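You operate a simulated robot arm through the tools that you are given. There is no shell and no other tool. Be economical: measure what you need, move in short steps, check, and stop when the job is done.

You run a simulated two-armed robot. Do the job below in one go: nothing can be reset, and whatever is moved stays where it is left.

TASK
Put the tub that says "Green peas" from the right part of the trial line belt on the top of the rear detector head. Take the cup marked reject and put it on the top shelf of the sample rack. Carry the blue crate with both arms and set it on the wide clear patch of the long bench. Lift the clear cover on the desk open. Any order will do.

Only the result counts: the job must be done as asked and must still hold three seconds after the hand-in. Knocking over, shifting, dropping, spilling or breaking anything else fails it. A push-on lid holds only when it is set on centred and level and pressed home; a screw cap is set on level and turned clockwise until tight.

THE ROBOT
Two 7-joint arms with fingered hands on one trunk, on a base that drives. Base frame: it is fixed to the floor where the robot stands at the start and does not move with it; the origin is under the middle of the robot, x ahead of it, y to its left, z up; the surface under the hand at the start is at about z = 760. Lengths are in mm, angles in degrees, forces in N, time in s.
The left shoulder is at the start at [70, 169, 1107], the right one opposite. With the tool pointing down near the work surface each hand reaches from about 260 to 680 mm from the robot's upright axis, wherever it stands, measured 20 degrees to its own side. Places, roughly: blue crate [-7000, 5750, 250]; clear cover on the desk [-1200, 4300, 800]; cup marked reject [-4500, 5750, 750]; purple tub, yellow tub with a foil lid [500, -250, 750]; top of the rear detector head [-1400, -2000, 1000]; top shelf of the sample rack [-7000, 5800, 1200]; wide clear patch of the long bench [-9200, 3300, 800]. Payload 3.4 kg a hand.
Tool frame (each hand has its own): the origin (TCP) lies between the finger pads and is the grasp point; the fingertips stand 23 mm ahead of it; z points along the fingers, y is the line along which they close. Largest opening 116 mm; the body of the gripper starts 65 mm behind the TCP. The gripper is a hand of 4 fingers: y runs from the thumb to the fingers, the wrist lies at [0, 0, -211] in the tool frame, and closing takes about 1.5 s.
Orientation is that of the tool frame in the base frame, as a unit quaternion [w, x, y, z]. With the fingers straight down and closing along the base's y, the tool's x points along the base's -x, its y along +y and its z along -z.

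THE INTERFACE
- The arms move only by the tool apply_moves. It takes "left_motion", "right_motion" or both (then of equal length, played together; a hand with none holds still); each is a list of rows, each an object (a shift or turn left out is 0, a gripper value left out holds the last) with "dp": the shift along the base's x, y, z in mm, a list of three; "dr": the turn, a rotation vector about the base's x, y, z in degrees, a list of three. In form: [{"dp": [x, y, z], "dr": [wx, wy, wz]}, ...]. A call has 1 to 8 rows; each row shifts and turns the commanded pose from where the row before left it. "left_grip" and "right_grip" are, for a hand that has rows, the closure, from 0 (fully open) to 1 (shut), set as the call begins (left out, the last holds). A row lasts 0.2 s, in which the tool goes at most 50 mm and 8.6 degrees; a call with a longer step from one row to the next is refused whole, and so is a gripper value outside its range. Where a pose cannot be reached the arm comes as near as it can. A force on the tool above 40 N (or 10 N above the force at the start of the call, whichever is more), or a blocked arm, ends the call early, and 0.2 s more pass. Each finger travels about 153 mm/s and halts on what it meets, pressing with about 33 N; the grip force reading is that of the motor and also rises with nothing between the fingers. The clock runs only during rows and for 0.2 s after the last one: add rows that do not move to give the fingers time. It gives the time, the measured TCP pose, the force on the tool (base axes), the opening and the grip force at its end, in the units of the frame above (readings bear some noise), with the torque about the TCP (base axes, N m) and any sound that the robot's microphone picked up.
- Cameras (640 x 400 px; columns grow to the right, rows downward): "scene" is now at [138.2, -11.6, 1336.9]; the picture's right is [-0.16, -0.99, 0.00], its down [-0.57, 0.10, -0.81] and it looks along [0.80, -0.13, -0.58] (base axes); focal length 282 px, centre (320, 200). "left" rides on the left gripper at [-69, 1, -90] in its tool frame; the picture's right is [-0.01, -1.00, 0.00], its down [0.79, -0.01, -0.61] and it looks along [0.61, -0.01, 0.79] (tool axes); focal length 251 px, centre (320, 200). "right" rides on the right gripper at [68, 1, -90] in its tool frame; the picture's right is [-0.01, 1.00, 0.00], its down [-0.79, -0.01, -0.61] and it looks along [-0.61, -0.01, 0.80] (tool axes); focal length 251 px, centre (320, 200). There is no depth. A picture from a camera that has moved, and an enlarged one, comes with that camera's place and axes in the base frame and with its lens.
- camera(camera): a new picture of that camera. The clock stands still meanwhile.
- slide_trunk(by): slides the trunk up (or, below 0, down) by that many mm; the arms and the scene camera ride with it, the base frame stays. It gives what a move gives, with no picture.
- steer(legs): drives the robot by 1 to 6 legs, each [ahead, left, turn to the left] in mm, mm and degrees, along the robot's own axes; the way and the turn of a leg run together, so that a leg with both is an arc; at most 1500 mm and 180 degrees a leg. The arms and the cameras ride along, it lands a little off, and it stops where it bumps. It gives what a move gives.
- move_fingers(finger1, finger2, finger3, thumb_bend, hand): sets how far each is bent, from 0 (flat) to 1 (curled in); at 0.3 the hand is open as for a grip, at 0.7 the pads meet at the TCP. One left out holds its place. A second passes; each finger stops where it meets its share of the squeeze, and holds until it gets a number again. A gripper value or a shape takes the hand back. It gives what a move gives, with no picture; readings hold the bend of each and the force on the fingers (four entries, about 0 where the hand has none), thumb and palm.
- preshape(shape, hand): the hand has 4 fingers and takes this shape, open, in about a second: jaw (thumb against the fingers, like two jaws); tri (thumb and two fingers); tip (a fingertip pinch); poke (one finger out to press); point (the index stretched); flat (the hand flat); cup (the hand cupped); fist (a fist). The gripper value then closes the fingers along that shape, each until it touches; the sizes above hold for jaw. It gives what a move gives, with no picture.
- pan_tilt(pan, tilt): turns the head with the scene camera to pan (to the left, within 86 degrees either way) and tilt (down, from -29 to 69), counted from straight ahead of the robot. It gives what a move gives.
- inspect(camera, box): a new picture of the part [left, top, right, bottom] of that camera's present view, enlarged. The clock stands still meanwhile.
- hand_in(): hands the job in; it is judged then, once.

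Go step by step. Nothing tells you exact positions but the pictures and the camera data: compare them with the known pose of the tool, close in by small moves and look again before you grip or let go. The budget is 165 turns and 130 pictures, counting those below and the enlarged ones. Unless the task says otherwise, let go and move clear before handing in.

The tools are called after ">>>" as a command line: name --argument value ..., lists and objects as JSON in quotes. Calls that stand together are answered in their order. apply_moves: Moves the arms, as the interface text tells. Its arguments: {"type":"object","properties":{"left_motion":{"type":"array"},"left_grip":{"type":"number"},"right_motion":{"type":"array"},"right_grip":{"type":"number"}},"required":[]} The other tools are called the same way: slide_trunk (by) slides the trunk up or down; preshape (shape, hand) gives the hand a shape; move_fingers (finger1, finger2, finger3, thumb_bend, hand) moves the fingers one by one; steer (legs) drives the base; pan_tilt (pan, tilt) turns the head that bears the scene camera; camera (camera) takes a picture; inspect (camera, box) takes an enlarged picture of a part of a camera's view; hand_in () hands the job in.

At the start:

```text
time_s: 0.0
left_tcp_pos: [555.4, 93.3, 1177.4]
left_tool_rot: [0.001, 0.001, 1.0, 0.0]
left_force: [-1.2, 0.2, -0.1]
left_wrist_torque: [0.0, 0.0, 0.03]
left_gripper_width: 116.0
left_grasp_force: 0.1
left_shape: jaw
left_bend: [0.3, 0.3, 0.3, 0.3]
left_finger forces: [0.0, 0.1, 0.1, 0.1, 0.1, 0.1]
right_tcp_pos: [381.4, -308.1, 1050.5]
right_tool_rot: [0.0, 0.0, 1.0, 0.0]
right_force: [0.9, 0.0, 0.1]
right_wrist_torque: [0.01, 0.0, 0.01]
right_gripper_width: 115.8
right_grasp_force: 0.1
right_shape: jaw
right_bend: [0.3, 0.3, 0.3, 0.3]
right_finger forces: [0.0, 0.0, 0.0, 0.0, 0.0, 0.1]
trunk travel left (down, up): [-614.0, 326.0]
robot x, y, heading: [2.0, 0.2, -0.0]
head pan, tilt: [-9.4, 35.4]
```

scene: 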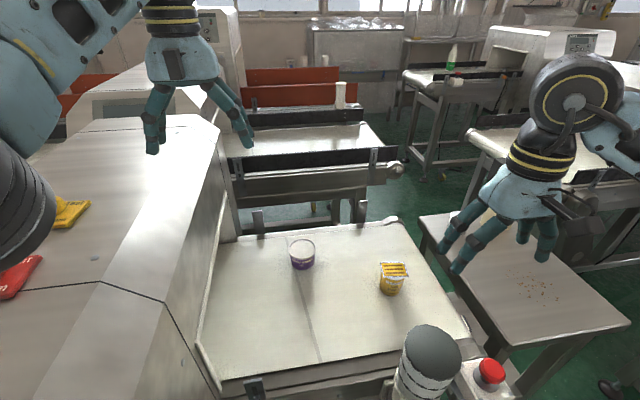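
right: 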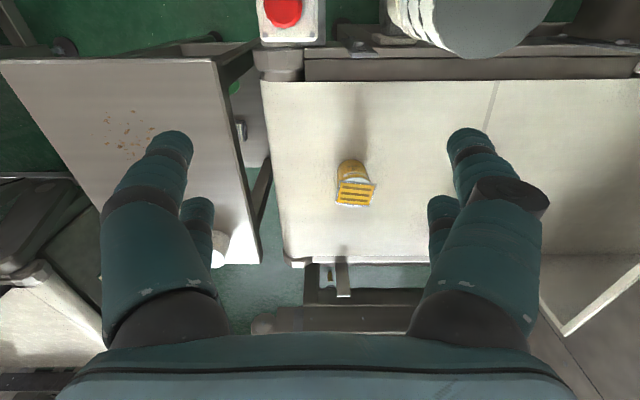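
left: 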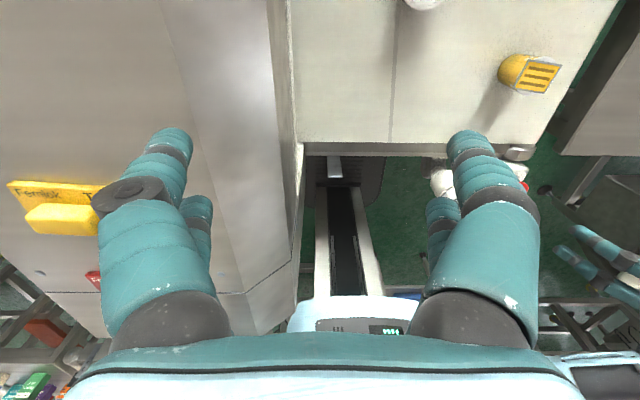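

I see a belt with a purple tub and a yellow tub with a foil lid. I'll read the labels first.

>>> inspect --camera "scene" --box '[270, 220, 430, 320]'

>>> inspect --camera "right" --box '[300, 130, 420, 230]'

```text
4.00 times, centred on (350, 270) of scene
camera zoom: at [138.2, -11.6, 1336.9], right [-0.16, -0.99, 0.0], down [-0.57, 0.1, -0.81], along [0.8, -0.13, -0.58], focal length 1126 px, centre (200, -80)
```

zoom: 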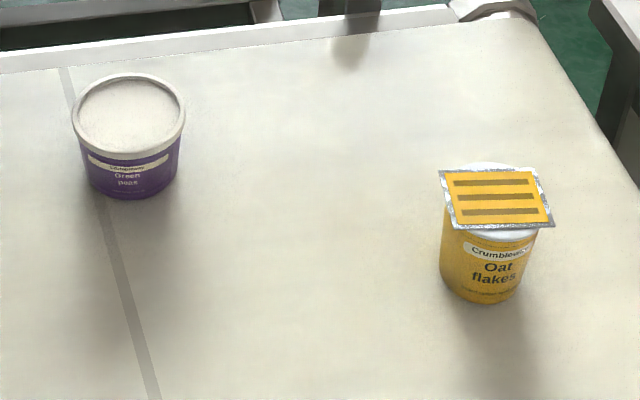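

```text
4.00 times, centred on (360, 180) of right
camera zoom: at [312.5, -307.6, 1140.3], right [0.01, 1.0, 0.0], down [0.79, -0.01, 0.61], along [0.61, -0.01, -0.8], focal length 1006 px, centre (160, 280)
```

zoom: 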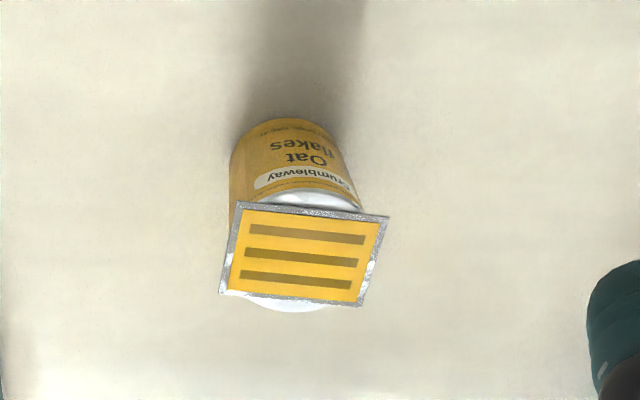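

The purple tub is "Green peas", at about (660,-50), rim z about 811. I'll check the near side of the belt for driving closer, and look right.

>>> pan_tilt --pan -10 --tilt 65

>>> camera --camera "scene"

>>> pan_tilt --pan -86 --tilt 25

>>> camera --camera "scene"

>>> pan_tilt --pan 86 --tilt 25

>>> camera --camera "scene"

```text
time_s: 0.9
left_tcp_pos: [554.6, 93.3, 1177.2]
left_tool_rot: [0.002, -0.001, 1.0, 0.0]
left_force: [0.3, -0.3, -0.7]
left_wrist_torque: [0.01, -0.02, 0.0]
left_gripper_width: 115.9
left_grasp_force: 0.0
left_shape: jaw
left_bend: [0.3, 0.3, 0.3, 0.3]
left_finger forces: [0.0, 0.0, 0.1, 0.0, 0.0, 0.0]
right_tcp_pos: [380.5, -307.3, 1049.4]
right_tool_rot: [0.0, 0.0, 1.0, 0.0]
right_force: [0.3, 0.4, -0.2]
right_wrist_torque: [-0.01, 0.01, 0.03]
right_gripper_width: 115.6
right_grasp_force: 0.1
right_shape: jaw
right_bend: [0.3, 0.3, 0.3, 0.3]
right_finger forces: [0.0, 0.0, 0.0, 0.0, 0.0, 0.0]
trunk travel left (down, up): [-614.0, 326.0]
robot x, y, heading: [0.9, -1.1, -0.2]
head pan, tilt: [-10.0, 65.0]
```

```text
124 pictures are left
camera scene: at [111.4, -7.7, 1297.7], right [-0.17, -0.98, 0.0], down [-0.89, 0.16, -0.42], along [0.42, -0.07, -0.91], focal length 282 px, centre (320, 200)
```

scene: 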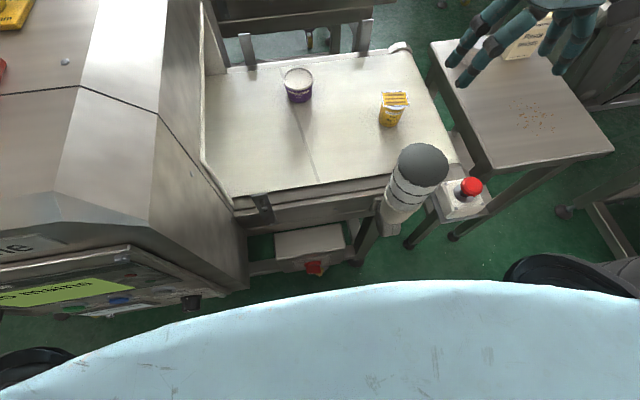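

```text
time_s: 2.4
left_tcp_pos: [555.7, 92.1, 1178.3]
left_tool_rot: [0.0, 0.0, 1.0, 0.0]
left_force: [0.6, -0.2, 0.0]
left_wrist_torque: [-0.02, 0.0, -0.01]
left_gripper_width: 115.8
left_grasp_force: 0.0
left_shape: jaw
left_bend: [0.3, 0.3, 0.3, 0.3]
left_finger forces: [0.0, 0.0, 0.1, 0.0, 0.0, 0.0]
right_tcp_pos: [380.7, -306.3, 1049.9]
right_tool_rot: [0.0, 0.0, 1.0, 0.0]
right_force: [0.7, 0.0, 1.2]
right_wrist_torque: [0.01, -0.02, -0.02]
right_gripper_width: 116.1
right_grasp_force: 0.1
right_shape: jaw
right_bend: [0.3, 0.3, 0.3, 0.3]
right_finger forces: [0.0, 0.0, 0.0, 0.0, 0.1, 0.1]
trunk travel left (down, up): [-614.0, 326.0]
robot x, y, heading: [-1.9, -0.0, -0.1]
head pan, tilt: [-85.9, 25.0]
```

```text
123 pictures are left
camera scene: at [58.1, -89.1, 1353.3], right [-1.0, -0.07, 0.0], down [-0.03, 0.42, -0.91], along [0.06, -0.9, -0.42], focal length 282 px, centre (320, 200)
```

scene: 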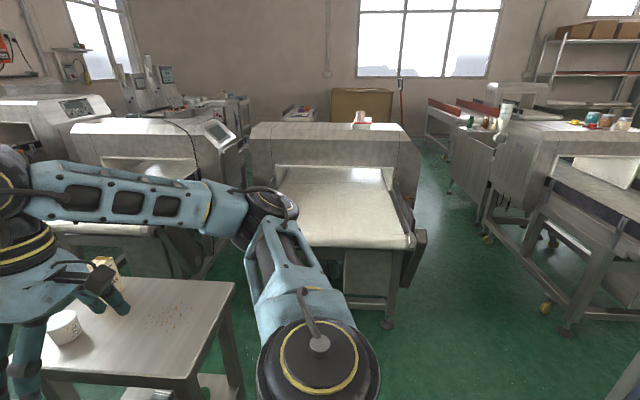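

```text
time_s: 5.0
left_tcp_pos: [555.9, 93.4, 1177.7]
left_tool_rot: [0.001, 0.0, 1.0, 0.0]
left_force: [0.3, 0.2, 0.1]
left_wrist_torque: [-0.01, -0.01, 0.01]
left_gripper_width: 116.0
left_grasp_force: 0.0
left_shape: jaw
left_bend: [0.3, 0.3, 0.3, 0.3]
left_finger forces: [0.0, 0.1, 0.0, 0.0, 0.0, 0.0]
right_tcp_pos: [380.9, -307.2, 1050.9]
right_tool_rot: [0.0, 0.0, 1.0, 0.0]
right_force: [-0.6, 0.1, 0.2]
right_wrist_torque: [-0.01, 0.0, 0.0]
right_gripper_width: 115.8
right_grasp_force: 0.1
right_shape: jaw
right_bend: [0.3, 0.3, 0.3, 0.3]
right_finger forces: [0.0, 0.0, 0.0, 0.1, 0.0, 0.0]
trunk travel left (down, up): [-614.0, 326.0]
robot x, y, heading: [-0.2, 2.2, 0.1]
head pan, tilt: [85.9, 25.0]
```

```text
122 pictures are left
camera scene: at [58.1, 94.7, 1353.3], right [1.0, -0.07, 0.0], down [-0.03, -0.42, -0.91], along [0.06, 0.9, -0.42], focal length 282 px, centre (320, 200)
```

scene: 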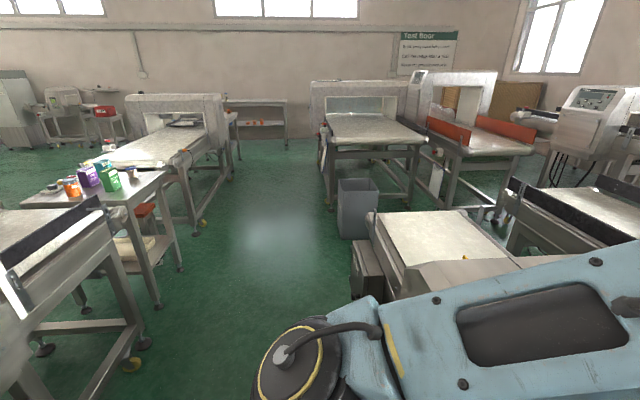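

The red button and detector console are close in front of the base, so I won't drive forward. I'll tilt the right hand 30° forward and bring it above the purple tub, moving the left hand aside.

>>> apply_moves --right_motion '[{"dp": [33, 32, -10], "dr": [0, -3.75, 0]}, {"dp": [33, 32, -10], "dr": [0, -3.75, 0]}, {"dp": [33, 32, -10], "dr": [0, -3.75, 0]}, {"dp": [33, 32, -10], "dr": [0, -3.75, 0]}, {"dp": [33, 32, -10], "dr": [0, -3.75, 0]}, {"dp": [33, 32, -10], "dr": [0, -3.75, 0]}, {"dp": [33, 32, -10], "dr": [0, -3.75, 0]}, {"dp": [33, 32, -10], "dr": [0, -3.75, 0]}]' --left_motion '[{"dp": [-10, 15, 0]}, {"dp": [-10, 15, 0]}, {"dp": [-10, 15, 0]}, {"dp": [-10, 15, 0]}, {"dp": [-10, 15, 0]}, {"dp": [-10, 15, 0]}, {"dp": [-10, 15, 0]}, {"dp": [-10, 15, 0]}]'

>>> pan_tilt --pan -5 --tilt 40

>>> camera --camera "right"

>>> camera --camera "scene"

```text
time_s: 6.8
left_tcp_pos: [475.2, 216.3, 1176.5]
left_tool_rot: [0.001, -0.001, 1.0, 0.0]
left_force: [-0.7, 0.0, 0.6]
left_wrist_torque: [-0.04, 0.04, -0.03]
left_gripper_width: 116.0
left_grasp_force: 0.0
left_shape: jaw
left_bend: [0.3, 0.3, 0.3, 0.3]
left_finger forces: [0.0, 0.1, 0.0, 0.1, 0.0, 0.0]
right_tcp_pos: [644.9, -50.2, 970.4]
right_tool_rot: [0.259, -0.001, 0.966, 0.0]
right_force: [0.3, 0.1, 0.5]
right_wrist_torque: [-0.02, 0.03, 0.01]
right_gripper_width: 116.2
right_grasp_force: 0.0
right_shape: jaw
right_bend: [0.3, 0.3, 0.3, 0.3]
right_finger forces: [0.0, 0.0, 0.0, 0.1, 0.1, 0.0]
trunk travel left (down, up): [-614.0, 326.0]
robot x, y, heading: [2.3, 2.5, -0.1]
head pan, tilt: [85.9, 25.0]
```

```text
time_s: 8.5
left_tcp_pos: [475.8, 214.6, 1178.5]
left_tool_rot: [0.0, 0.001, 1.0, 0.0]
left_force: [-0.7, -0.2, 0.9]
left_wrist_torque: [0.01, -0.04, 0.01]
left_gripper_width: 116.0
left_grasp_force: 0.1
left_shape: jaw
left_bend: [0.3, 0.3, 0.3, 0.3]
left_finger forces: [0.0, 0.0, 0.0, 0.1, 0.1, 0.0]
right_tcp_pos: [644.7, -53.3, 968.5]
right_tool_rot: [0.258, 0.0, 0.966, 0.0]
right_force: [-0.3, 0.7, 0.1]
right_wrist_torque: [0.0, -0.02, 0.03]
right_gripper_width: 115.7
right_grasp_force: 0.1
right_shape: jaw
right_bend: [0.3, 0.3, 0.3, 0.3]
right_finger forces: [0.1, 0.0, 0.1, 0.0, 0.0, 0.0]
trunk travel left (down, up): [-614.0, 326.0]
robot x, y, heading: [-0.6, 2.2, 0.2]
head pan, tilt: [-5.0, 40.0]
```

```text
121 pictures are left
camera right: at [539.8, -52.7, 1013.4], right [0.01, 1.0, 0.0], down [0.39, -0.01, 0.92], along [0.92, -0.01, -0.39], focal length 251 px, centre (320, 200)
```

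right: 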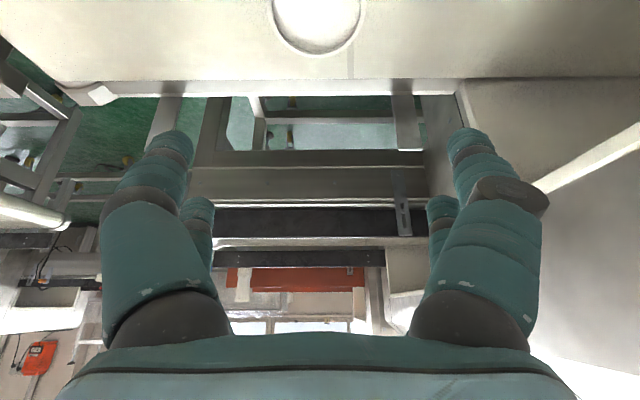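

```text
120 pictures are left
camera scene: at [136.3, -4.4, 1330.0], right [-0.09, -1.0, 0.0], down [-0.64, 0.06, -0.77], along [0.76, -0.07, -0.64], focal length 282 px, centre (320, 200)
```

scene: 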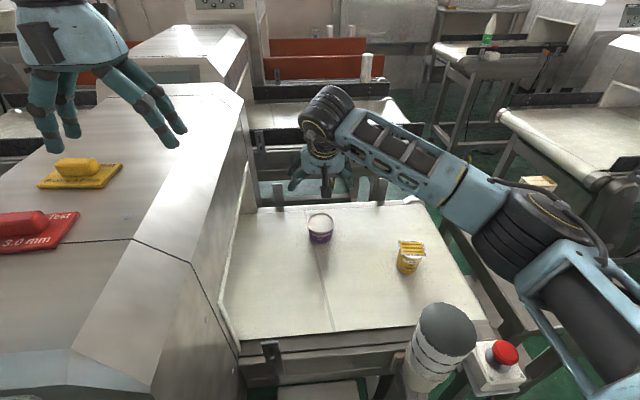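

Tub confirmed at about (663,-53). Lowering over it.

>>> apply_moves --right_motion '[{"dp": [10, 0, -45]}, {"dp": [8, 0, -45]}, {"dp": [0, 0, -40]}, {"dp": [0, 0, -25]}, {"dp": [0, 0, -13]}, {}]'

>>> camera --camera "right"

>>> inspect --camera "scene" --box '[240, 150, 400, 250]'

```text
time_s: 9.9
left_tcp_pos: [476.2, 213.3, 1177.7]
left_tool_rot: [0.001, 0.001, 1.0, -0.001]
left_force: [0.4, 0.1, 1.2]
left_wrist_torque: [-0.01, -0.01, 0.0]
left_gripper_width: 116.1
left_grasp_force: 0.1
left_shape: jaw
left_bend: [0.3, 0.3, 0.3, 0.3]
left_finger forces: [0.0, 0.0, 0.1, 0.1, 0.0, 0.0]
right_tcp_pos: [661.6, -50.9, 800.8]
right_tool_rot: [0.259, 0.0, 0.966, 0.0]
right_force: [-0.5, -0.2, 0.3]
right_wrist_torque: [0.02, 0.0, -0.04]
right_gripper_width: 116.0
right_grasp_force: 0.0
right_shape: jaw
right_bend: [0.3, 0.3, 0.3, 0.3]
right_finger forces: [0.0, 0.0, 0.0, 0.0, 0.0, 0.1]
trunk travel left (down, up): [-614.0, 326.0]
robot x, y, heading: [-2.7, -0.8, 0.1]
head pan, tilt: [-5.0, 40.0]
```

```text
119 pictures are left
camera right: at [557.6, -50.6, 844.7], right [0.01, 1.0, 0.0], down [0.39, -0.01, 0.92], along [0.92, -0.01, -0.39], focal length 251 px, centre (320, 200)
```

right: 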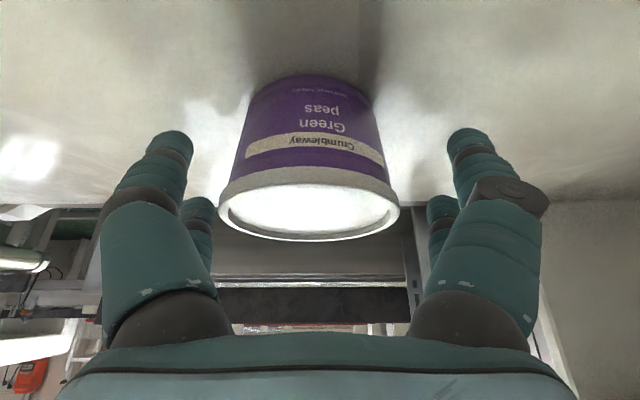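

```text
4.00 times, centred on (320, 200) of scene
camera zoom: at [136.2, -4.5, 1330.0], right [-0.09, -1.0, 0.0], down [-0.64, 0.06, -0.77], along [0.76, -0.07, -0.64], focal length 1126 px, centre (320, 200)
```

zoom: 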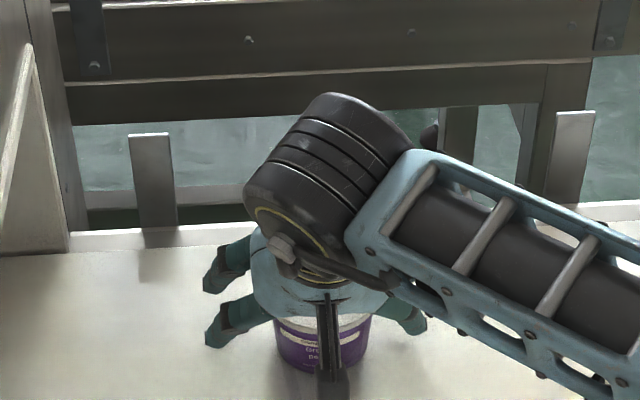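

Well centred; I shift slightly right and down, then close.

>>> apply_moves --right_motion '[{"dp": [0, -4, -8]}, {}]'

>>> apply_moves --right_motion '[{}, {}, {}, {}, {}, {}, {}, {}]' --right_grip 0.7

>>> camera --camera "right"

```text
time_s: 10.5
left_tcp_pos: [476.4, 213.4, 1177.7]
left_tool_rot: [0.001, 0.0, 1.0, -0.001]
left_force: [-0.5, -0.1, -0.8]
left_wrist_torque: [-0.01, 0.03, 0.01]
left_gripper_width: 116.1
left_grasp_force: 0.1
left_shape: jaw
left_bend: [0.3, 0.3, 0.3, 0.3]
left_finger forces: [0.0, 0.1, 0.0, 0.0, 0.1, 0.0]
right_tcp_pos: [662.1, -54.5, 793.5]
right_tool_rot: [0.259, -0.001, 0.966, 0.0]
right_force: [-1.0, 0.1, 0.9]
right_wrist_torque: [0.01, 0.0, 0.0]
right_gripper_width: 116.2
right_grasp_force: 0.1
right_shape: jaw
right_bend: [0.3, 0.3, 0.3, 0.3]
right_finger forces: [0.0, 0.0, 0.0, 0.0, 0.0, 0.0]
trunk travel left (down, up): [-614.0, 326.0]
robot x, y, heading: [-1.5, -2.9, 0.1]
head pan, tilt: [-5.0, 40.0]
```

```text
time_s: 12.3
left_tcp_pos: [476.2, 213.0, 1177.6]
left_tool_rot: [0.001, 0.0, 1.0, -0.001]
left_force: [-1.0, -0.2, 0.0]
left_wrist_torque: [0.0, 0.01, -0.02]
left_gripper_width: 116.0
left_grasp_force: 0.1
left_shape: jaw
left_bend: [0.3, 0.3, 0.3, 0.3]
left_finger forces: [0.0, 0.1, 0.0, 0.0, 0.0, 0.1]
right_tcp_pos: [660.5, -54.5, 794.0]
right_tool_rot: [0.259, 0.0, 0.966, 0.0]
right_force: [-0.8, 1.3, 3.7]
right_wrist_torque: [0.03, 0.1, -0.04]
right_gripper_width: 51.7
right_grasp_force: 33.1
right_shape: jaw
right_bend: [0.73, 0.76, 0.75, 0.76]
right_finger forces: [29.9, 35.5, 34.4, 0.1, 30.6, 0.0]
trunk travel left (down, up): [-614.0, 326.0]
robot x, y, heading: [-3.6, 2.1, 0.3]
head pan, tilt: [-5.0, 40.0]
```

```text
117 pictures are left
camera right: at [557.6, -54.8, 837.8], right [0.01, 1.0, 0.0], down [0.38, -0.01, 0.92], along [0.92, -0.01, -0.38], focal length 251 px, centre (320, 200)
```

right: 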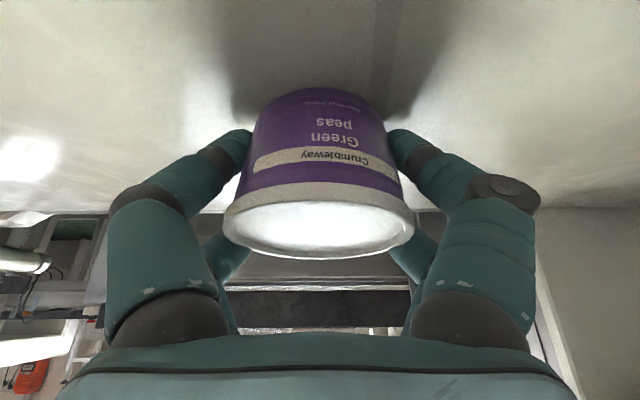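

Gripped. Lifting straight up.

>>> apply_moves --right_motion '[{"dp": [0, 0, 20]}, {"dp": [0, 0, 40]}, {"dp": [0, 0, 45]}, {"dp": [0, 0, 45]}, {"dp": [0, 0, 45]}, {"dp": [0, 0, 45]}, {"dp": [0, 0, 45]}]'

>>> camera --camera "right"

>>> apply_moves --right_motion '[{"dp": [-40, -20, 0]}, {"dp": [-40, -20, 0]}, {"dp": [-40, -20, 0]}, {"dp": [-40, -20, 0]}, {"dp": [-40, -20, 0]}, {"dp": [-40, -20, 0]}, {"dp": [-40, -20, 0]}]' --left_motion '[{"dp": [-15, 10, 0]}, {"dp": [-15, 10, 0]}, {"dp": [-15, 10, 0]}, {"dp": [-15, 10, 0]}, {"dp": [-15, 10, 0]}, {"dp": [-15, 10, 0]}, {}]'

>>> camera --camera "scene"

```text
time_s: 13.9
left_tcp_pos: [475.4, 214.1, 1177.3]
left_tool_rot: [0.001, -0.001, 1.0, 0.0]
left_force: [0.1, -0.4, 0.1]
left_wrist_torque: [0.02, -0.02, 0.03]
left_gripper_width: 115.8
left_grasp_force: 0.0
left_shape: jaw
left_bend: [0.3, 0.3, 0.3, 0.3]
left_finger forces: [0.0, 0.0, 0.1, 0.1, 0.0, 0.0]
right_tcp_pos: [662.6, -53.4, 1078.9]
right_tool_rot: [0.259, 0.0, 0.966, -0.001]
right_force: [0.5, 0.1, -1.8]
right_wrist_torque: [0.04, 0.0, 0.0]
right_gripper_width: 51.3
right_grasp_force: 33.4
right_shape: jaw
right_bend: [0.73, 0.76, 0.75, 0.76]
right_finger forces: [29.8, 34.2, 33.5, 0.1, 30.8, 0.0]
trunk travel left (down, up): [-614.0, 326.0]
robot x, y, heading: [0.8, -0.3, -0.1]
head pan, tilt: [-5.0, 40.0]
```

```text
116 pictures are left
camera right: at [558.4, -54.4, 1122.4], right [0.01, 1.0, 0.0], down [0.39, -0.01, 0.92], along [0.92, -0.01, -0.39], focal length 251 px, centre (320, 200)
```

right: 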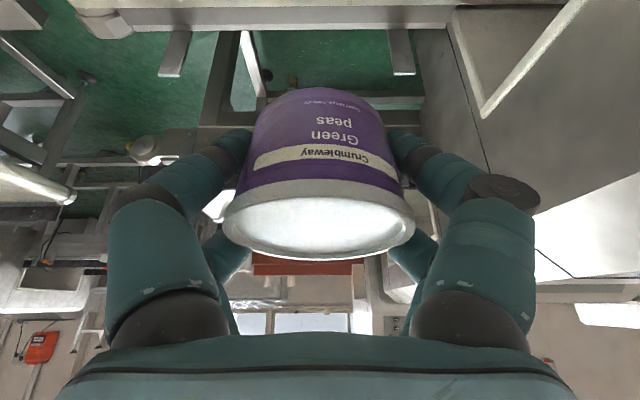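

```text
time_s: 15.5
left_tcp_pos: [385.2, 272.4, 1179.4]
left_tool_rot: [0.001, 0.0, 1.0, 0.0]
left_force: [0.3, -0.3, 0.2]
left_wrist_torque: [0.01, -0.01, -0.03]
left_gripper_width: 115.8
left_grasp_force: 0.1
left_shape: jaw
left_bend: [0.3, 0.3, 0.3, 0.3]
left_finger forces: [0.0, 0.1, 0.0, 0.1, 0.0, 0.0]
right_tcp_pos: [381.5, -195.8, 1079.1]
right_tool_rot: [0.26, 0.0, 0.966, 0.0]
right_force: [-0.3, 0.1, -0.8]
right_wrist_torque: [-0.03, -0.01, 0.01]
right_gripper_width: 50.7
right_grasp_force: 33.3
right_shape: jaw
right_bend: [0.73, 0.77, 0.75, 0.76]
right_finger forces: [30.1, 32.9, 33.7, 0.0, 31.3, 0.0]
trunk travel left (down, up): [-614.0, 326.0]
robot x, y, heading: [0.7, 0.3, -0.0]
head pan, tilt: [-5.0, 40.0]
```

```text
115 pictures are left
camera scene: at [134.8, -6.1, 1330.1], right [-0.09, -1.0, 0.0], down [-0.64, 0.06, -0.77], along [0.76, -0.07, -0.64], focal length 282 px, centre (320, 200)
```

scene: 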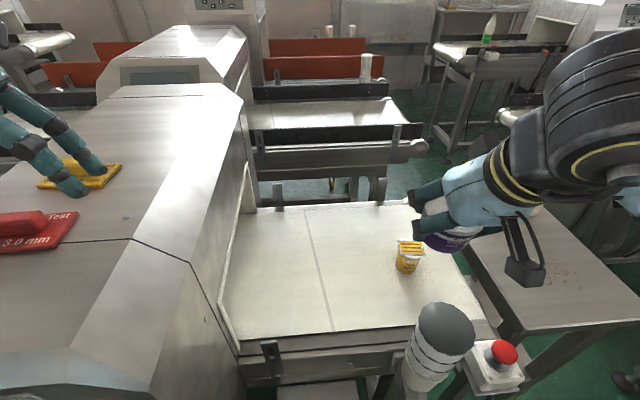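

Tub held. I'll back up a little and turn right to see the rear area.

>>> steer --legs '[[-250, 0, 0], [0, 0, -60]]'

>>> pan_tilt --pan -50 --tilt 20

>>> camera --camera "scene"

```text
time_s: 19.9
left_tcp_pos: [186.2, -192.5, 1177.5]
left_tool_rot: [0.001, 0.494, 0.869, -0.001]
left_force: [-0.6, -0.6, -0.5]
left_wrist_torque: [-0.02, -0.04, -0.02]
left_gripper_width: 116.2
left_grasp_force: 0.1
left_shape: jaw
left_bend: [0.3, 0.3, 0.3, 0.3]
left_finger forces: [0.0, 0.0, 0.0, 0.1, 0.1, 0.0]
right_tcp_pos: [-217.2, -428.3, 1079.7]
right_tool_rot: [0.225, 0.478, 0.839, -0.128]
right_force: [-0.1, -0.2, -1.6]
right_wrist_torque: [-0.01, 0.0, 0.0]
right_gripper_width: 50.2
right_grasp_force: 33.1
right_shape: jaw
right_bend: [0.73, 0.77, 0.76, 0.76]
right_finger forces: [32.3, 29.9, 29.6, 0.0, 32.5, 0.0]
trunk travel left (down, up): [-614.0, 326.0]
robot x, y, heading: [-248.2, -3.4, -58.9]
head pan, tilt: [-5.0, 40.0]
```

```text
time_s: 21.0
left_tcp_pos: [186.5, -192.6, 1177.7]
left_tool_rot: [0.001, 0.495, 0.869, -0.001]
left_force: [-0.4, 0.1, 0.1]
left_wrist_torque: [0.01, -0.01, 0.0]
left_gripper_width: 116.0
left_grasp_force: 0.1
left_shape: jaw
left_bend: [0.3, 0.3, 0.3, 0.3]
left_finger forces: [0.0, 0.1, 0.0, 0.0, 0.0, 0.1]
right_tcp_pos: [-217.5, -429.3, 1078.7]
right_tool_rot: [0.226, 0.477, 0.84, -0.128]
right_force: [-0.8, 0.5, -1.7]
right_wrist_torque: [-0.03, 0.01, 0.0]
right_gripper_width: 50.0
right_grasp_force: 33.0
right_shape: jaw
right_bend: [0.73, 0.77, 0.76, 0.76]
right_finger forces: [32.2, 29.9, 29.6, 0.0, 32.6, 0.0]
trunk travel left (down, up): [-614.0, 326.0]
robot x, y, heading: [-245.6, 1.4, -59.6]
head pan, tilt: [-50.0, 20.0]
```

```text
114 pictures are left
camera scene: at [-250.0, -128.5, 1361.3], right [-0.94, 0.33, 0.0], down [0.11, 0.32, -0.94], along [-0.31, -0.89, -0.34], focal length 282 px, centre (320, 200)
```

scene: 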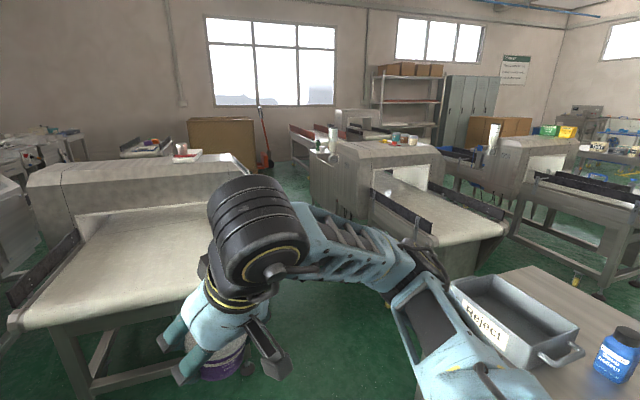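

The rear detector head seems to be the one at centre-right. Zooming in on its top.

>>> inspect --camera "scene" --box '[280, 90, 520, 240]'

>>> pan_tilt --pan -75 --tilt 40

>>> camera --camera "scene"

```text
2.67 times, centred on (400, 165) of scene
camera zoom: at [-250.0, -128.5, 1361.3], right [-0.94, 0.33, 0.0], down [0.11, 0.32, -0.94], along [-0.31, -0.89, -0.34], focal length 751 px, centre (107, 293)
```

zoom: 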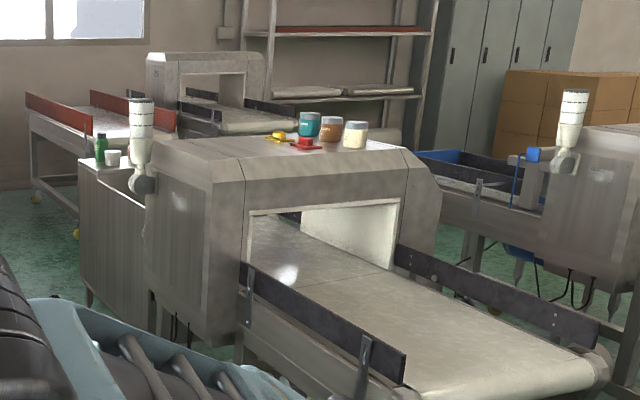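

```text
time_s: 21.9
left_tcp_pos: [186.1, -192.1, 1177.7]
left_tool_rot: [0.001, 0.495, 0.869, 0.0]
left_force: [-0.1, 0.2, 0.6]
left_wrist_torque: [-0.02, -0.05, 0.01]
left_gripper_width: 116.1
left_grasp_force: 0.1
left_shape: jaw
left_bend: [0.3, 0.3, 0.3, 0.3]
left_finger forces: [0.1, 0.1, 0.0, 0.0, 0.0, 0.0]
right_tcp_pos: [-216.8, -428.6, 1079.1]
right_tool_rot: [0.224, 0.477, 0.84, -0.128]
right_force: [-0.1, -0.4, -2.1]
right_wrist_torque: [-0.03, 0.0, -0.04]
right_gripper_width: 50.0
right_grasp_force: 33.1
right_shape: jaw
right_bend: [0.73, 0.77, 0.76, 0.76]
right_finger forces: [32.1, 29.8, 29.6, 0.1, 32.6, 0.1]
trunk travel left (down, up): [-614.0, 326.0]
robot x, y, heading: [-244.8, -2.8, -59.3]
head pan, tilt: [-75.0, 40.0]
```

```text
112 pictures are left
camera scene: at [-278.6, -101.5, 1330.0], right [-0.72, 0.7, 0.0], down [0.45, 0.46, -0.77], along [-0.53, -0.55, -0.64], focal length 282 px, centre (320, 200)
```

scene: 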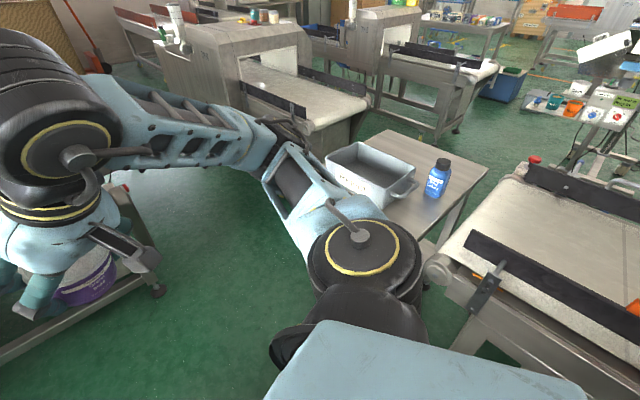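

Head top is free near its front. I'll raise the trunk for clearance, face along the aisle (heading -90) and move to its mouth.

>>> slide_trunk --by 200

>>> steer --legs '[[0, 0, -30.7], [700, -370, 0]]'

>>> pan_tilt --pan 0 --tilt 40

>>> camera --camera "scene"

>>> pan_tilt --pan -40 --tilt 40

>>> camera --camera "scene"

```text
time_s: 24.1
left_tcp_pos: [186.3, -192.0, 1377.2]
left_tool_rot: [0.002, 0.494, 0.869, -0.001]
left_force: [0.1, -0.7, -0.9]
left_wrist_torque: [0.03, -0.01, 0.0]
left_gripper_width: 116.3
left_grasp_force: 0.1
left_shape: jaw
left_bend: [0.3, 0.3, 0.3, 0.3]
left_finger forces: [0.1, 0.0, 0.0, 0.1, 0.1, 0.1]
right_tcp_pos: [-216.5, -429.7, 1279.2]
right_tool_rot: [0.225, 0.478, 0.839, -0.129]
right_force: [-0.3, -0.2, -1.5]
right_wrist_torque: [-0.01, 0.01, 0.02]
right_gripper_width: 50.0
right_grasp_force: 33.5
right_shape: jaw
right_bend: [0.73, 0.77, 0.76, 0.76]
right_finger forces: [32.2, 29.9, 29.8, 0.0, 32.6, 0.1]
trunk travel left (down, up): [-814.0, 126.0]
robot x, y, heading: [-247.6, 1.9, -59.3]
head pan, tilt: [-75.0, 40.0]
```

```text
time_s: 29.7
left_tcp_pos: [-346.7, -1052.2, 1377.5]
left_tool_rot: [0.0, 0.746, 0.666, -0.001]
left_force: [0.2, -0.9, 0.5]
left_wrist_torque: [0.02, 0.01, 0.0]
left_gripper_width: 115.8
left_grasp_force: 0.0
left_shape: jaw
left_bend: [0.3, 0.3, 0.3, 0.3]
left_finger forces: [0.0, 0.0, 0.1, 0.1, 0.0, 0.1]
right_tcp_pos: [-812.6, -995.0, 1280.3]
right_tool_rot: [0.173, 0.721, 0.643, -0.194]
right_force: [0.3, -0.2, 0.1]
right_wrist_torque: [-0.01, 0.0, 0.01]
right_gripper_width: 49.9
right_grasp_force: 32.4
right_shape: jaw
right_bend: [0.73, 0.77, 0.76, 0.76]
right_finger forces: [32.3, 29.7, 29.0, 0.0, 32.3, 0.1]
trunk travel left (down, up): [-814.0, 126.0]
robot x, y, heading: [-573.6, -638.3, -96.6]
head pan, tilt: [-75.0, 40.0]
stopped in leg 2: the robot was blocked; the commanded pose is now the measured one
```

```text
time_s: 31.2
left_tcp_pos: [-348.5, -1051.5, 1378.4]
left_tool_rot: [0.0, 0.746, 0.666, -0.001]
left_force: [0.0, 0.5, 0.4]
left_wrist_torque: [0.01, 0.03, 0.0]
left_gripper_width: 116.1
left_grasp_force: 0.0
left_shape: jaw
left_bend: [0.3, 0.3, 0.3, 0.3]
left_finger forces: [0.0, 0.1, 0.1, 0.0, 0.0, 0.0]
right_tcp_pos: [-812.8, -995.0, 1278.8]
right_tool_rot: [0.172, 0.721, 0.642, -0.194]
right_force: [-0.2, -0.3, -1.1]
right_wrist_torque: [0.04, 0.01, 0.0]
right_gripper_width: 50.2
right_grasp_force: 33.0
right_shape: jaw
right_bend: [0.73, 0.77, 0.76, 0.76]
right_finger forces: [32.3, 29.7, 29.0, 0.0, 32.4, 0.0]
trunk travel left (down, up): [-814.0, 126.0]
robot x, y, heading: [-576.8, -638.5, -96.6]
head pan, tilt: [0.0, 40.0]
```

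```text
111 pictures are left
camera scene: at [-590.1, -768.2, 1530.0], right [-0.99, 0.12, 0.0], down [0.07, 0.64, -0.77], along [-0.09, -0.76, -0.64], focal length 282 px, centre (320, 200)
```

scene: 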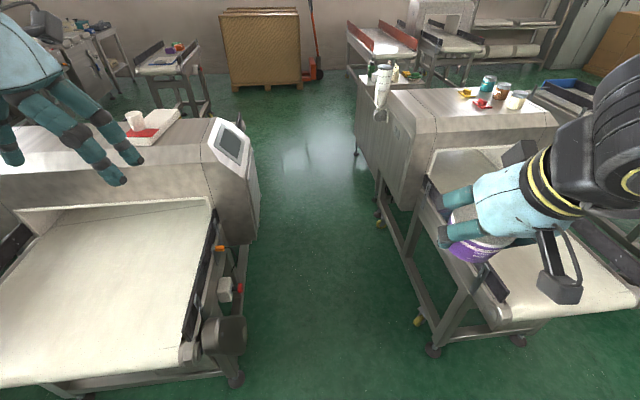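

```text
time_s: 32.2
left_tcp_pos: [-347.2, -1053.0, 1378.0]
left_tool_rot: [0.001, 0.746, 0.666, 0.0]
left_force: [-0.1, -0.3, 0.1]
left_wrist_torque: [-0.01, 0.02, -0.01]
left_gripper_width: 116.0
left_grasp_force: 0.1
left_shape: jaw
left_bend: [0.3, 0.3, 0.3, 0.3]
left_finger forces: [0.0, 0.0, 0.0, 0.0, 0.0, 0.0]
right_tcp_pos: [-812.3, -995.4, 1279.4]
right_tool_rot: [0.172, 0.721, 0.643, -0.193]
right_force: [-0.3, -0.2, -1.4]
right_wrist_torque: [-0.01, -0.01, 0.01]
right_gripper_width: 49.8
right_grasp_force: 33.0
right_shape: jaw
right_bend: [0.73, 0.77, 0.76, 0.76]
right_finger forces: [32.3, 29.8, 29.0, 0.0, 32.2, 0.1]
trunk travel left (down, up): [-814.0, 126.0]
robot x, y, heading: [-575.4, -633.4, -96.7]
head pan, tilt: [-40.0, 40.0]
```

```text
110 pictures are left
camera scene: at [-641.8, -742.2, 1530.0], right [-0.69, 0.73, 0.0], down [0.47, 0.44, -0.77], along [-0.56, -0.53, -0.64], focal length 282 px, centre (320, 200)
```

scene: 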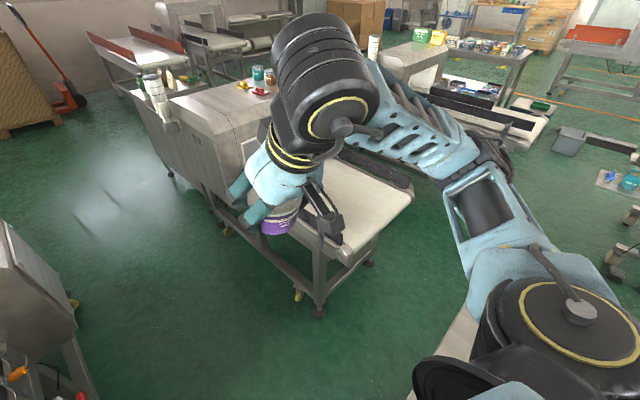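

The drive was blocked; I'll look right to see what it met.

>>> pan_tilt --pan -80 --tilt 55

>>> camera --camera "scene"

```text
time_s: 33.3
left_tcp_pos: [-348.5, -1050.7, 1378.5]
left_tool_rot: [0.0, 0.746, 0.666, 0.0]
left_force: [0.4, 0.4, 0.9]
left_wrist_torque: [-0.06, -0.02, 0.03]
left_gripper_width: 115.9
left_grasp_force: 0.1
left_shape: jaw
left_bend: [0.3, 0.3, 0.3, 0.3]
left_finger forces: [0.1, 0.0, 0.0, 0.0, 0.0, 0.0]
right_tcp_pos: [-812.7, -996.5, 1279.8]
right_tool_rot: [0.172, 0.721, 0.642, -0.194]
right_force: [0.2, 0.4, -0.9]
right_wrist_torque: [-0.02, -0.02, -0.01]
right_gripper_width: 50.1
right_grasp_force: 33.0
right_shape: jaw
right_bend: [0.73, 0.77, 0.76, 0.76]
right_finger forces: [32.4, 29.7, 29.0, 0.1, 32.3, 0.0]
trunk travel left (down, up): [-814.0, 126.0]
robot x, y, heading: [-573.8, -636.7, -96.6]
head pan, tilt: [-80.0, 55.0]
```

```text
109 pictures are left
camera scene: at [-652.1, -688.1, 1509.3], right [-0.06, 1.0, 0.0], down [0.82, 0.05, -0.57], along [-0.57, -0.03, -0.82], focal length 282 px, centre (320, 200)
```

scene: 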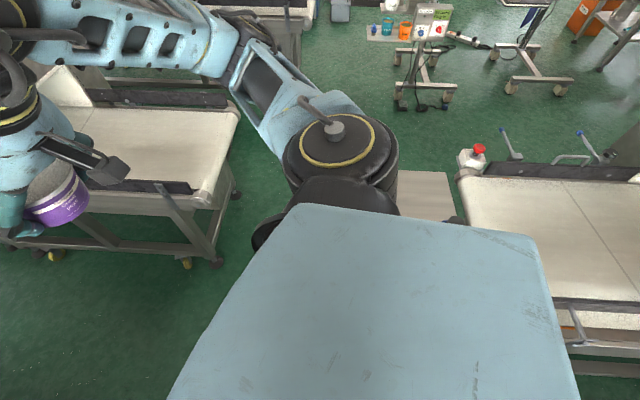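

The base touched the table at my right, which the straight diagonal cut too close. I'll ease off, straighten, and re-look.

>>> steer --legs '[[0, 60, 0], [0, 0, 6.6], [120, 0, 0]]'

>>> pan_tilt --pan -86 --tilt 45

>>> camera --camera "scene"

>>> pan_tilt --pan 25 --tilt 65

>>> camera --camera "scene"

```text
time_s: 35.7
left_tcp_pos: [-242.0, -1147.3, 1377.2]
left_tool_rot: [0.001, 0.707, 0.707, -0.002]
left_force: [0.6, 0.0, -0.5]
left_wrist_torque: [-0.05, -0.02, 0.0]
left_gripper_width: 115.9
left_grasp_force: 0.0
left_shape: jaw
left_bend: [0.3, 0.3, 0.3, 0.3]
left_finger forces: [0.0, 0.1, 0.0, 0.0, 0.0, 0.1]
right_tcp_pos: [-709.3, -1144.7, 1280.2]
right_tool_rot: [0.184, 0.683, 0.683, -0.185]
right_force: [0.2, -0.1, -0.4]
right_wrist_torque: [-0.03, -0.02, 0.01]
right_gripper_width: 50.2
right_grasp_force: 33.2
right_shape: jaw
right_bend: [0.73, 0.77, 0.76, 0.76]
right_finger forces: [32.3, 29.7, 28.9, 0.0, 32.4, 0.0]
trunk travel left (down, up): [-814.0, 126.0]
robot x, y, heading: [-518.7, -763.2, -89.9]
head pan, tilt: [-80.0, 55.0]
```

```text
time_s: 36.4
left_tcp_pos: [-243.2, -1150.2, 1377.5]
left_tool_rot: [-0.001, 0.708, 0.707, 0.0]
left_force: [0.9, -0.9, 0.4]
left_wrist_torque: [0.03, 0.03, -0.02]
left_gripper_width: 116.0
left_grasp_force: 0.1
left_shape: jaw
left_bend: [0.3, 0.3, 0.3, 0.3]
left_finger forces: [0.0, 0.0, 0.0, 0.0, 0.0, 0.0]
right_tcp_pos: [-710.8, -1147.8, 1279.4]
right_tool_rot: [0.182, 0.683, 0.683, -0.183]
right_force: [0.2, -0.3, -0.8]
right_wrist_torque: [0.0, 0.01, -0.04]
right_gripper_width: 49.9
right_grasp_force: 32.4
right_shape: jaw
right_bend: [0.73, 0.77, 0.76, 0.76]
right_finger forces: [32.3, 29.7, 28.8, 0.0, 32.3, 0.1]
trunk travel left (down, up): [-814.0, 126.0]
robot x, y, heading: [-517.7, -763.4, -90.2]
head pan, tilt: [-85.9, 45.0]
```

```text
108 pictures are left
camera scene: at [-595.8, -817.8, 1522.7], right [-0.07, 1.0, 0.0], down [0.71, 0.05, -0.71], along [-0.71, -0.05, -0.71], focal length 282 px, centre (320, 200)
```

scene: 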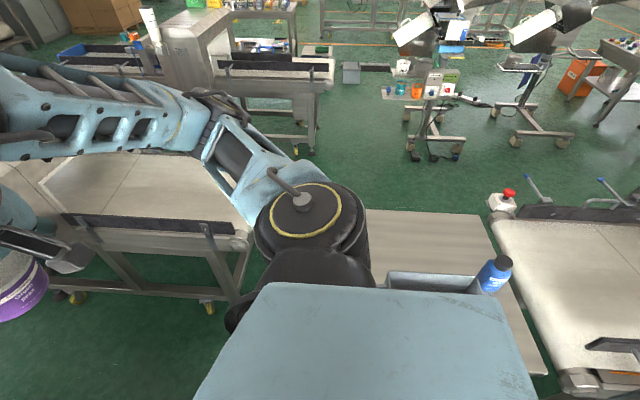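

```text
time_s: 38.3
left_tcp_pos: [-242.3, -1150.7, 1377.7]
left_tool_rot: [0.0, 0.708, 0.707, 0.0]
left_force: [0.0, -0.4, -0.3]
left_wrist_torque: [0.03, -0.03, 0.0]
left_gripper_width: 116.0
left_grasp_force: 0.0
left_shape: jaw
left_bend: [0.3, 0.3, 0.3, 0.3]
left_finger forces: [0.0, 0.0, 0.0, 0.1, 0.0, 0.0]
right_tcp_pos: [-711.3, -1148.0, 1279.9]
right_tool_rot: [0.182, 0.683, 0.683, -0.184]
right_force: [0.0, -0.3, -0.2]
right_wrist_torque: [-0.01, -0.03, -0.03]
right_gripper_width: 50.2
right_grasp_force: 32.8
right_shape: jaw
right_bend: [0.73, 0.77, 0.76, 0.76]
right_finger forces: [32.2, 29.7, 28.9, 0.0, 32.4, 0.1]
trunk travel left (down, up): [-814.0, 126.0]
robot x, y, heading: [-515.8, -761.2, -90.0]
head pan, tilt: [25.0, 65.0]
```

```text
107 pictures are left
camera scene: at [-489.6, -866.4, 1497.7], right [-0.91, -0.42, 0.0], down [-0.38, 0.82, -0.42], along [0.18, -0.38, -0.91], focal length 282 px, centre (320, 200)
```

scene: 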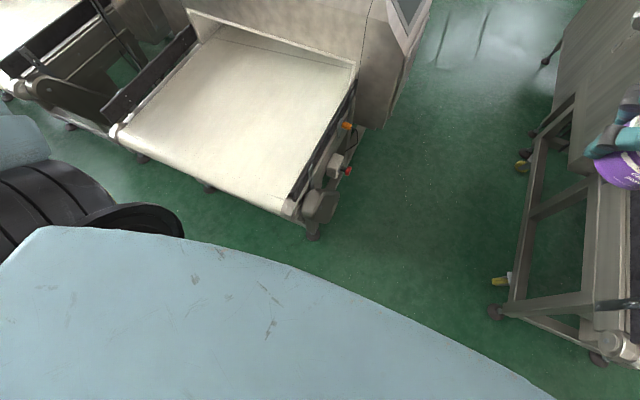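

Table items are undisturbed, and there's a clear path: table edge x≈-815, motor box at (-385,-1240). I'll thread between them.

>>> steer --legs '[[138, -40, 0], [100, -65, 0], [180, -110, 0], [220, -10, 0]]'

>>> pan_tilt --pan -45 --tilt 40

>>> camera --camera "scene"

```text
time_s: 43.0
left_tcp_pos: [-467.6, -1786.1, 1378.2]
left_tool_rot: [0.0, 0.707, 0.707, -0.002]
left_force: [0.0, -0.1, -0.1]
left_wrist_torque: [0.0, 0.0, 0.01]
left_gripper_width: 115.9
left_grasp_force: 0.0
left_shape: jaw
left_bend: [0.3, 0.3, 0.3, 0.3]
left_finger forces: [0.0, 0.0, 0.1, 0.0, 0.0, 0.0]
right_tcp_pos: [-936.2, -1783.7, 1280.3]
right_tool_rot: [0.184, 0.683, 0.683, -0.184]
right_force: [-0.6, -0.6, -0.9]
right_wrist_torque: [0.02, -0.01, 0.02]
right_gripper_width: 50.0
right_grasp_force: 32.9
right_shape: jaw
right_bend: [0.73, 0.77, 0.76, 0.76]
right_finger forces: [32.2, 29.6, 29.0, 0.0, 32.3, 0.0]
trunk travel left (down, up): [-814.0, 126.0]
robot x, y, heading: [-740.0, -1402.6, -90.0]
head pan, tilt: [25.0, 65.0]
```

```text
time_s: 44.4
left_tcp_pos: [-470.1, -1790.1, 1377.6]
left_tool_rot: [0.0, 0.707, 0.707, 0.001]
left_force: [-0.1, 0.2, 0.3]
left_wrist_torque: [0.01, 0.03, 0.04]
left_gripper_width: 115.9
left_grasp_force: 0.1
left_shape: jaw
left_bend: [0.3, 0.3, 0.3, 0.3]
left_finger forces: [0.0, 0.0, 0.1, 0.1, 0.1, 0.0]
right_tcp_pos: [-936.8, -1788.4, 1279.2]
right_tool_rot: [0.183, 0.683, 0.683, -0.183]
right_force: [1.0, 0.2, -1.1]
right_wrist_torque: [-0.03, 0.01, 0.0]
right_gripper_width: 50.2
right_grasp_force: 33.1
right_shape: jaw
right_bend: [0.73, 0.77, 0.76, 0.76]
right_finger forces: [32.3, 29.6, 28.8, 0.0, 32.2, 0.1]
trunk travel left (down, up): [-814.0, 126.0]
robot x, y, heading: [-743.9, -1401.9, -90.0]
head pan, tilt: [-45.0, 40.0]
```

```text
106 pictures are left
camera scene: at [-800.9, -1511.5, 1529.9], right [-0.71, 0.71, 0.0], down [0.45, 0.46, -0.77], along [-0.54, -0.54, -0.64], focal length 282 px, centre (320, 200)
```

scene: 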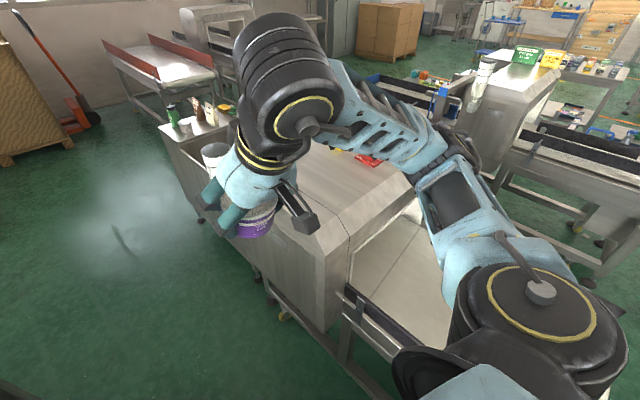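

Positioned beside the rear head. I'll carry the tub over its top and look with the hand camera.

>>> apply_moves --right_motion '[{"dp": [-44, -20, -8], "dr": [0, 0, -4.4]}, {"dp": [-44, -20, -8], "dr": [0, 0, -4.4]}, {"dp": [-44, -20, -8], "dr": [0, 0, -4.4]}, {"dp": [-44, -20, -8], "dr": [0, 0, -4.4]}, {"dp": [-44, -20, -8], "dr": [0, 0, -4.4]}, {"dp": [-44, -20, -8], "dr": [0, 0, -4.4]}, {"dp": [-44, -20, -8], "dr": [0, 0, -4.4]}, {"dp": [-44, -20, -8], "dr": [0, 0, -4.4]}]'

>>> camera --camera "right"

>>> camera --camera "scene"

```text
time_s: 46.2
left_tcp_pos: [-469.9, -1791.4, 1378.4]
left_tool_rot: [0.0, 0.708, 0.706, -0.001]
left_force: [0.4, 0.6, -0.2]
left_wrist_torque: [0.0, -0.03, 0.03]
left_gripper_width: 116.0
left_grasp_force: 0.0
left_shape: jaw
left_bend: [0.3, 0.3, 0.3, 0.3]
left_finger forces: [0.0, 0.0, 0.0, 0.0, 0.1, 0.0]
right_tcp_pos: [-1290.8, -1947.9, 1214.5]
right_tool_rot: [0.119, 0.858, 0.444, -0.23]
right_force: [-0.8, 0.3, -1.8]
right_wrist_torque: [-0.01, -0.01, 0.0]
right_gripper_width: 49.5
right_grasp_force: 32.5
right_shape: jaw
right_bend: [0.73, 0.77, 0.76, 0.76]
right_finger forces: [33.2, 29.7, 27.3, 0.1, 31.8, 0.1]
trunk travel left (down, up): [-814.0, 126.0]
robot x, y, heading: [-739.0, -1401.8, -90.1]
head pan, tilt: [-45.0, 40.0]
```

```text
105 pictures are left
camera right: at [-1230.6, -1863.4, 1257.0], right [0.81, -0.58, 0.0], down [-0.23, -0.31, 0.92], along [-0.54, -0.75, -0.39], focal length 251 px, centre (320, 200)
```

right: 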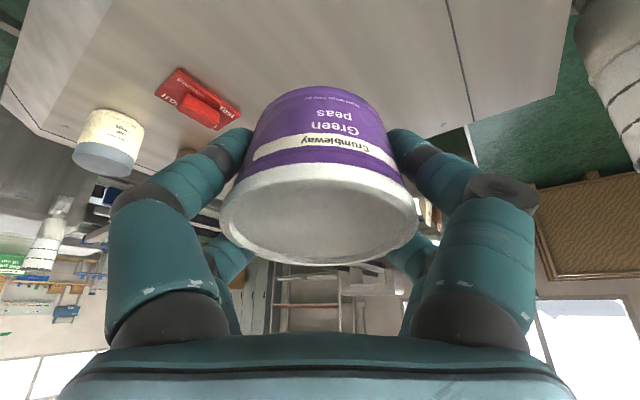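

```text
104 pictures are left
camera scene: at [-802.4, -1512.5, 1529.8], right [-0.71, 0.71, 0.0], down [0.46, 0.46, -0.76], along [-0.54, -0.54, -0.64], focal length 282 px, centre (320, 200)
```

scene: 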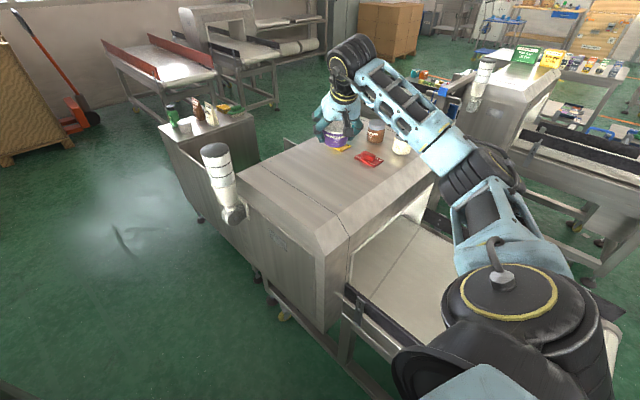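

>>> inspect --camera "scene" --box '[220, 100, 460, 260]'

```text
2.50 times, centred on (340, 180) of scene
camera zoom: at [-802.4, -1512.5, 1529.8], right [-0.71, 0.71, 0.0], down [0.46, 0.46, -0.76], along [-0.54, -0.54, -0.64], focal length 704 px, centre (270, 250)
```

zoom: 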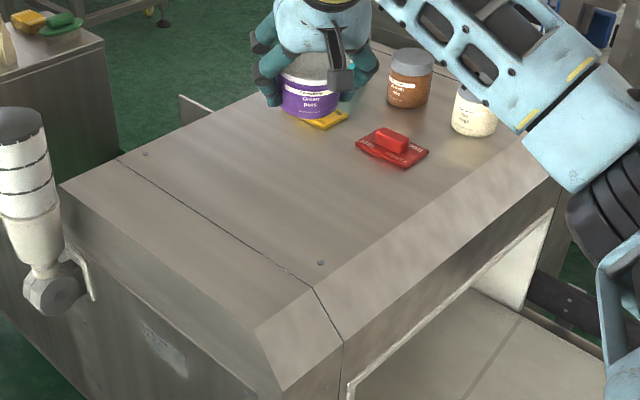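

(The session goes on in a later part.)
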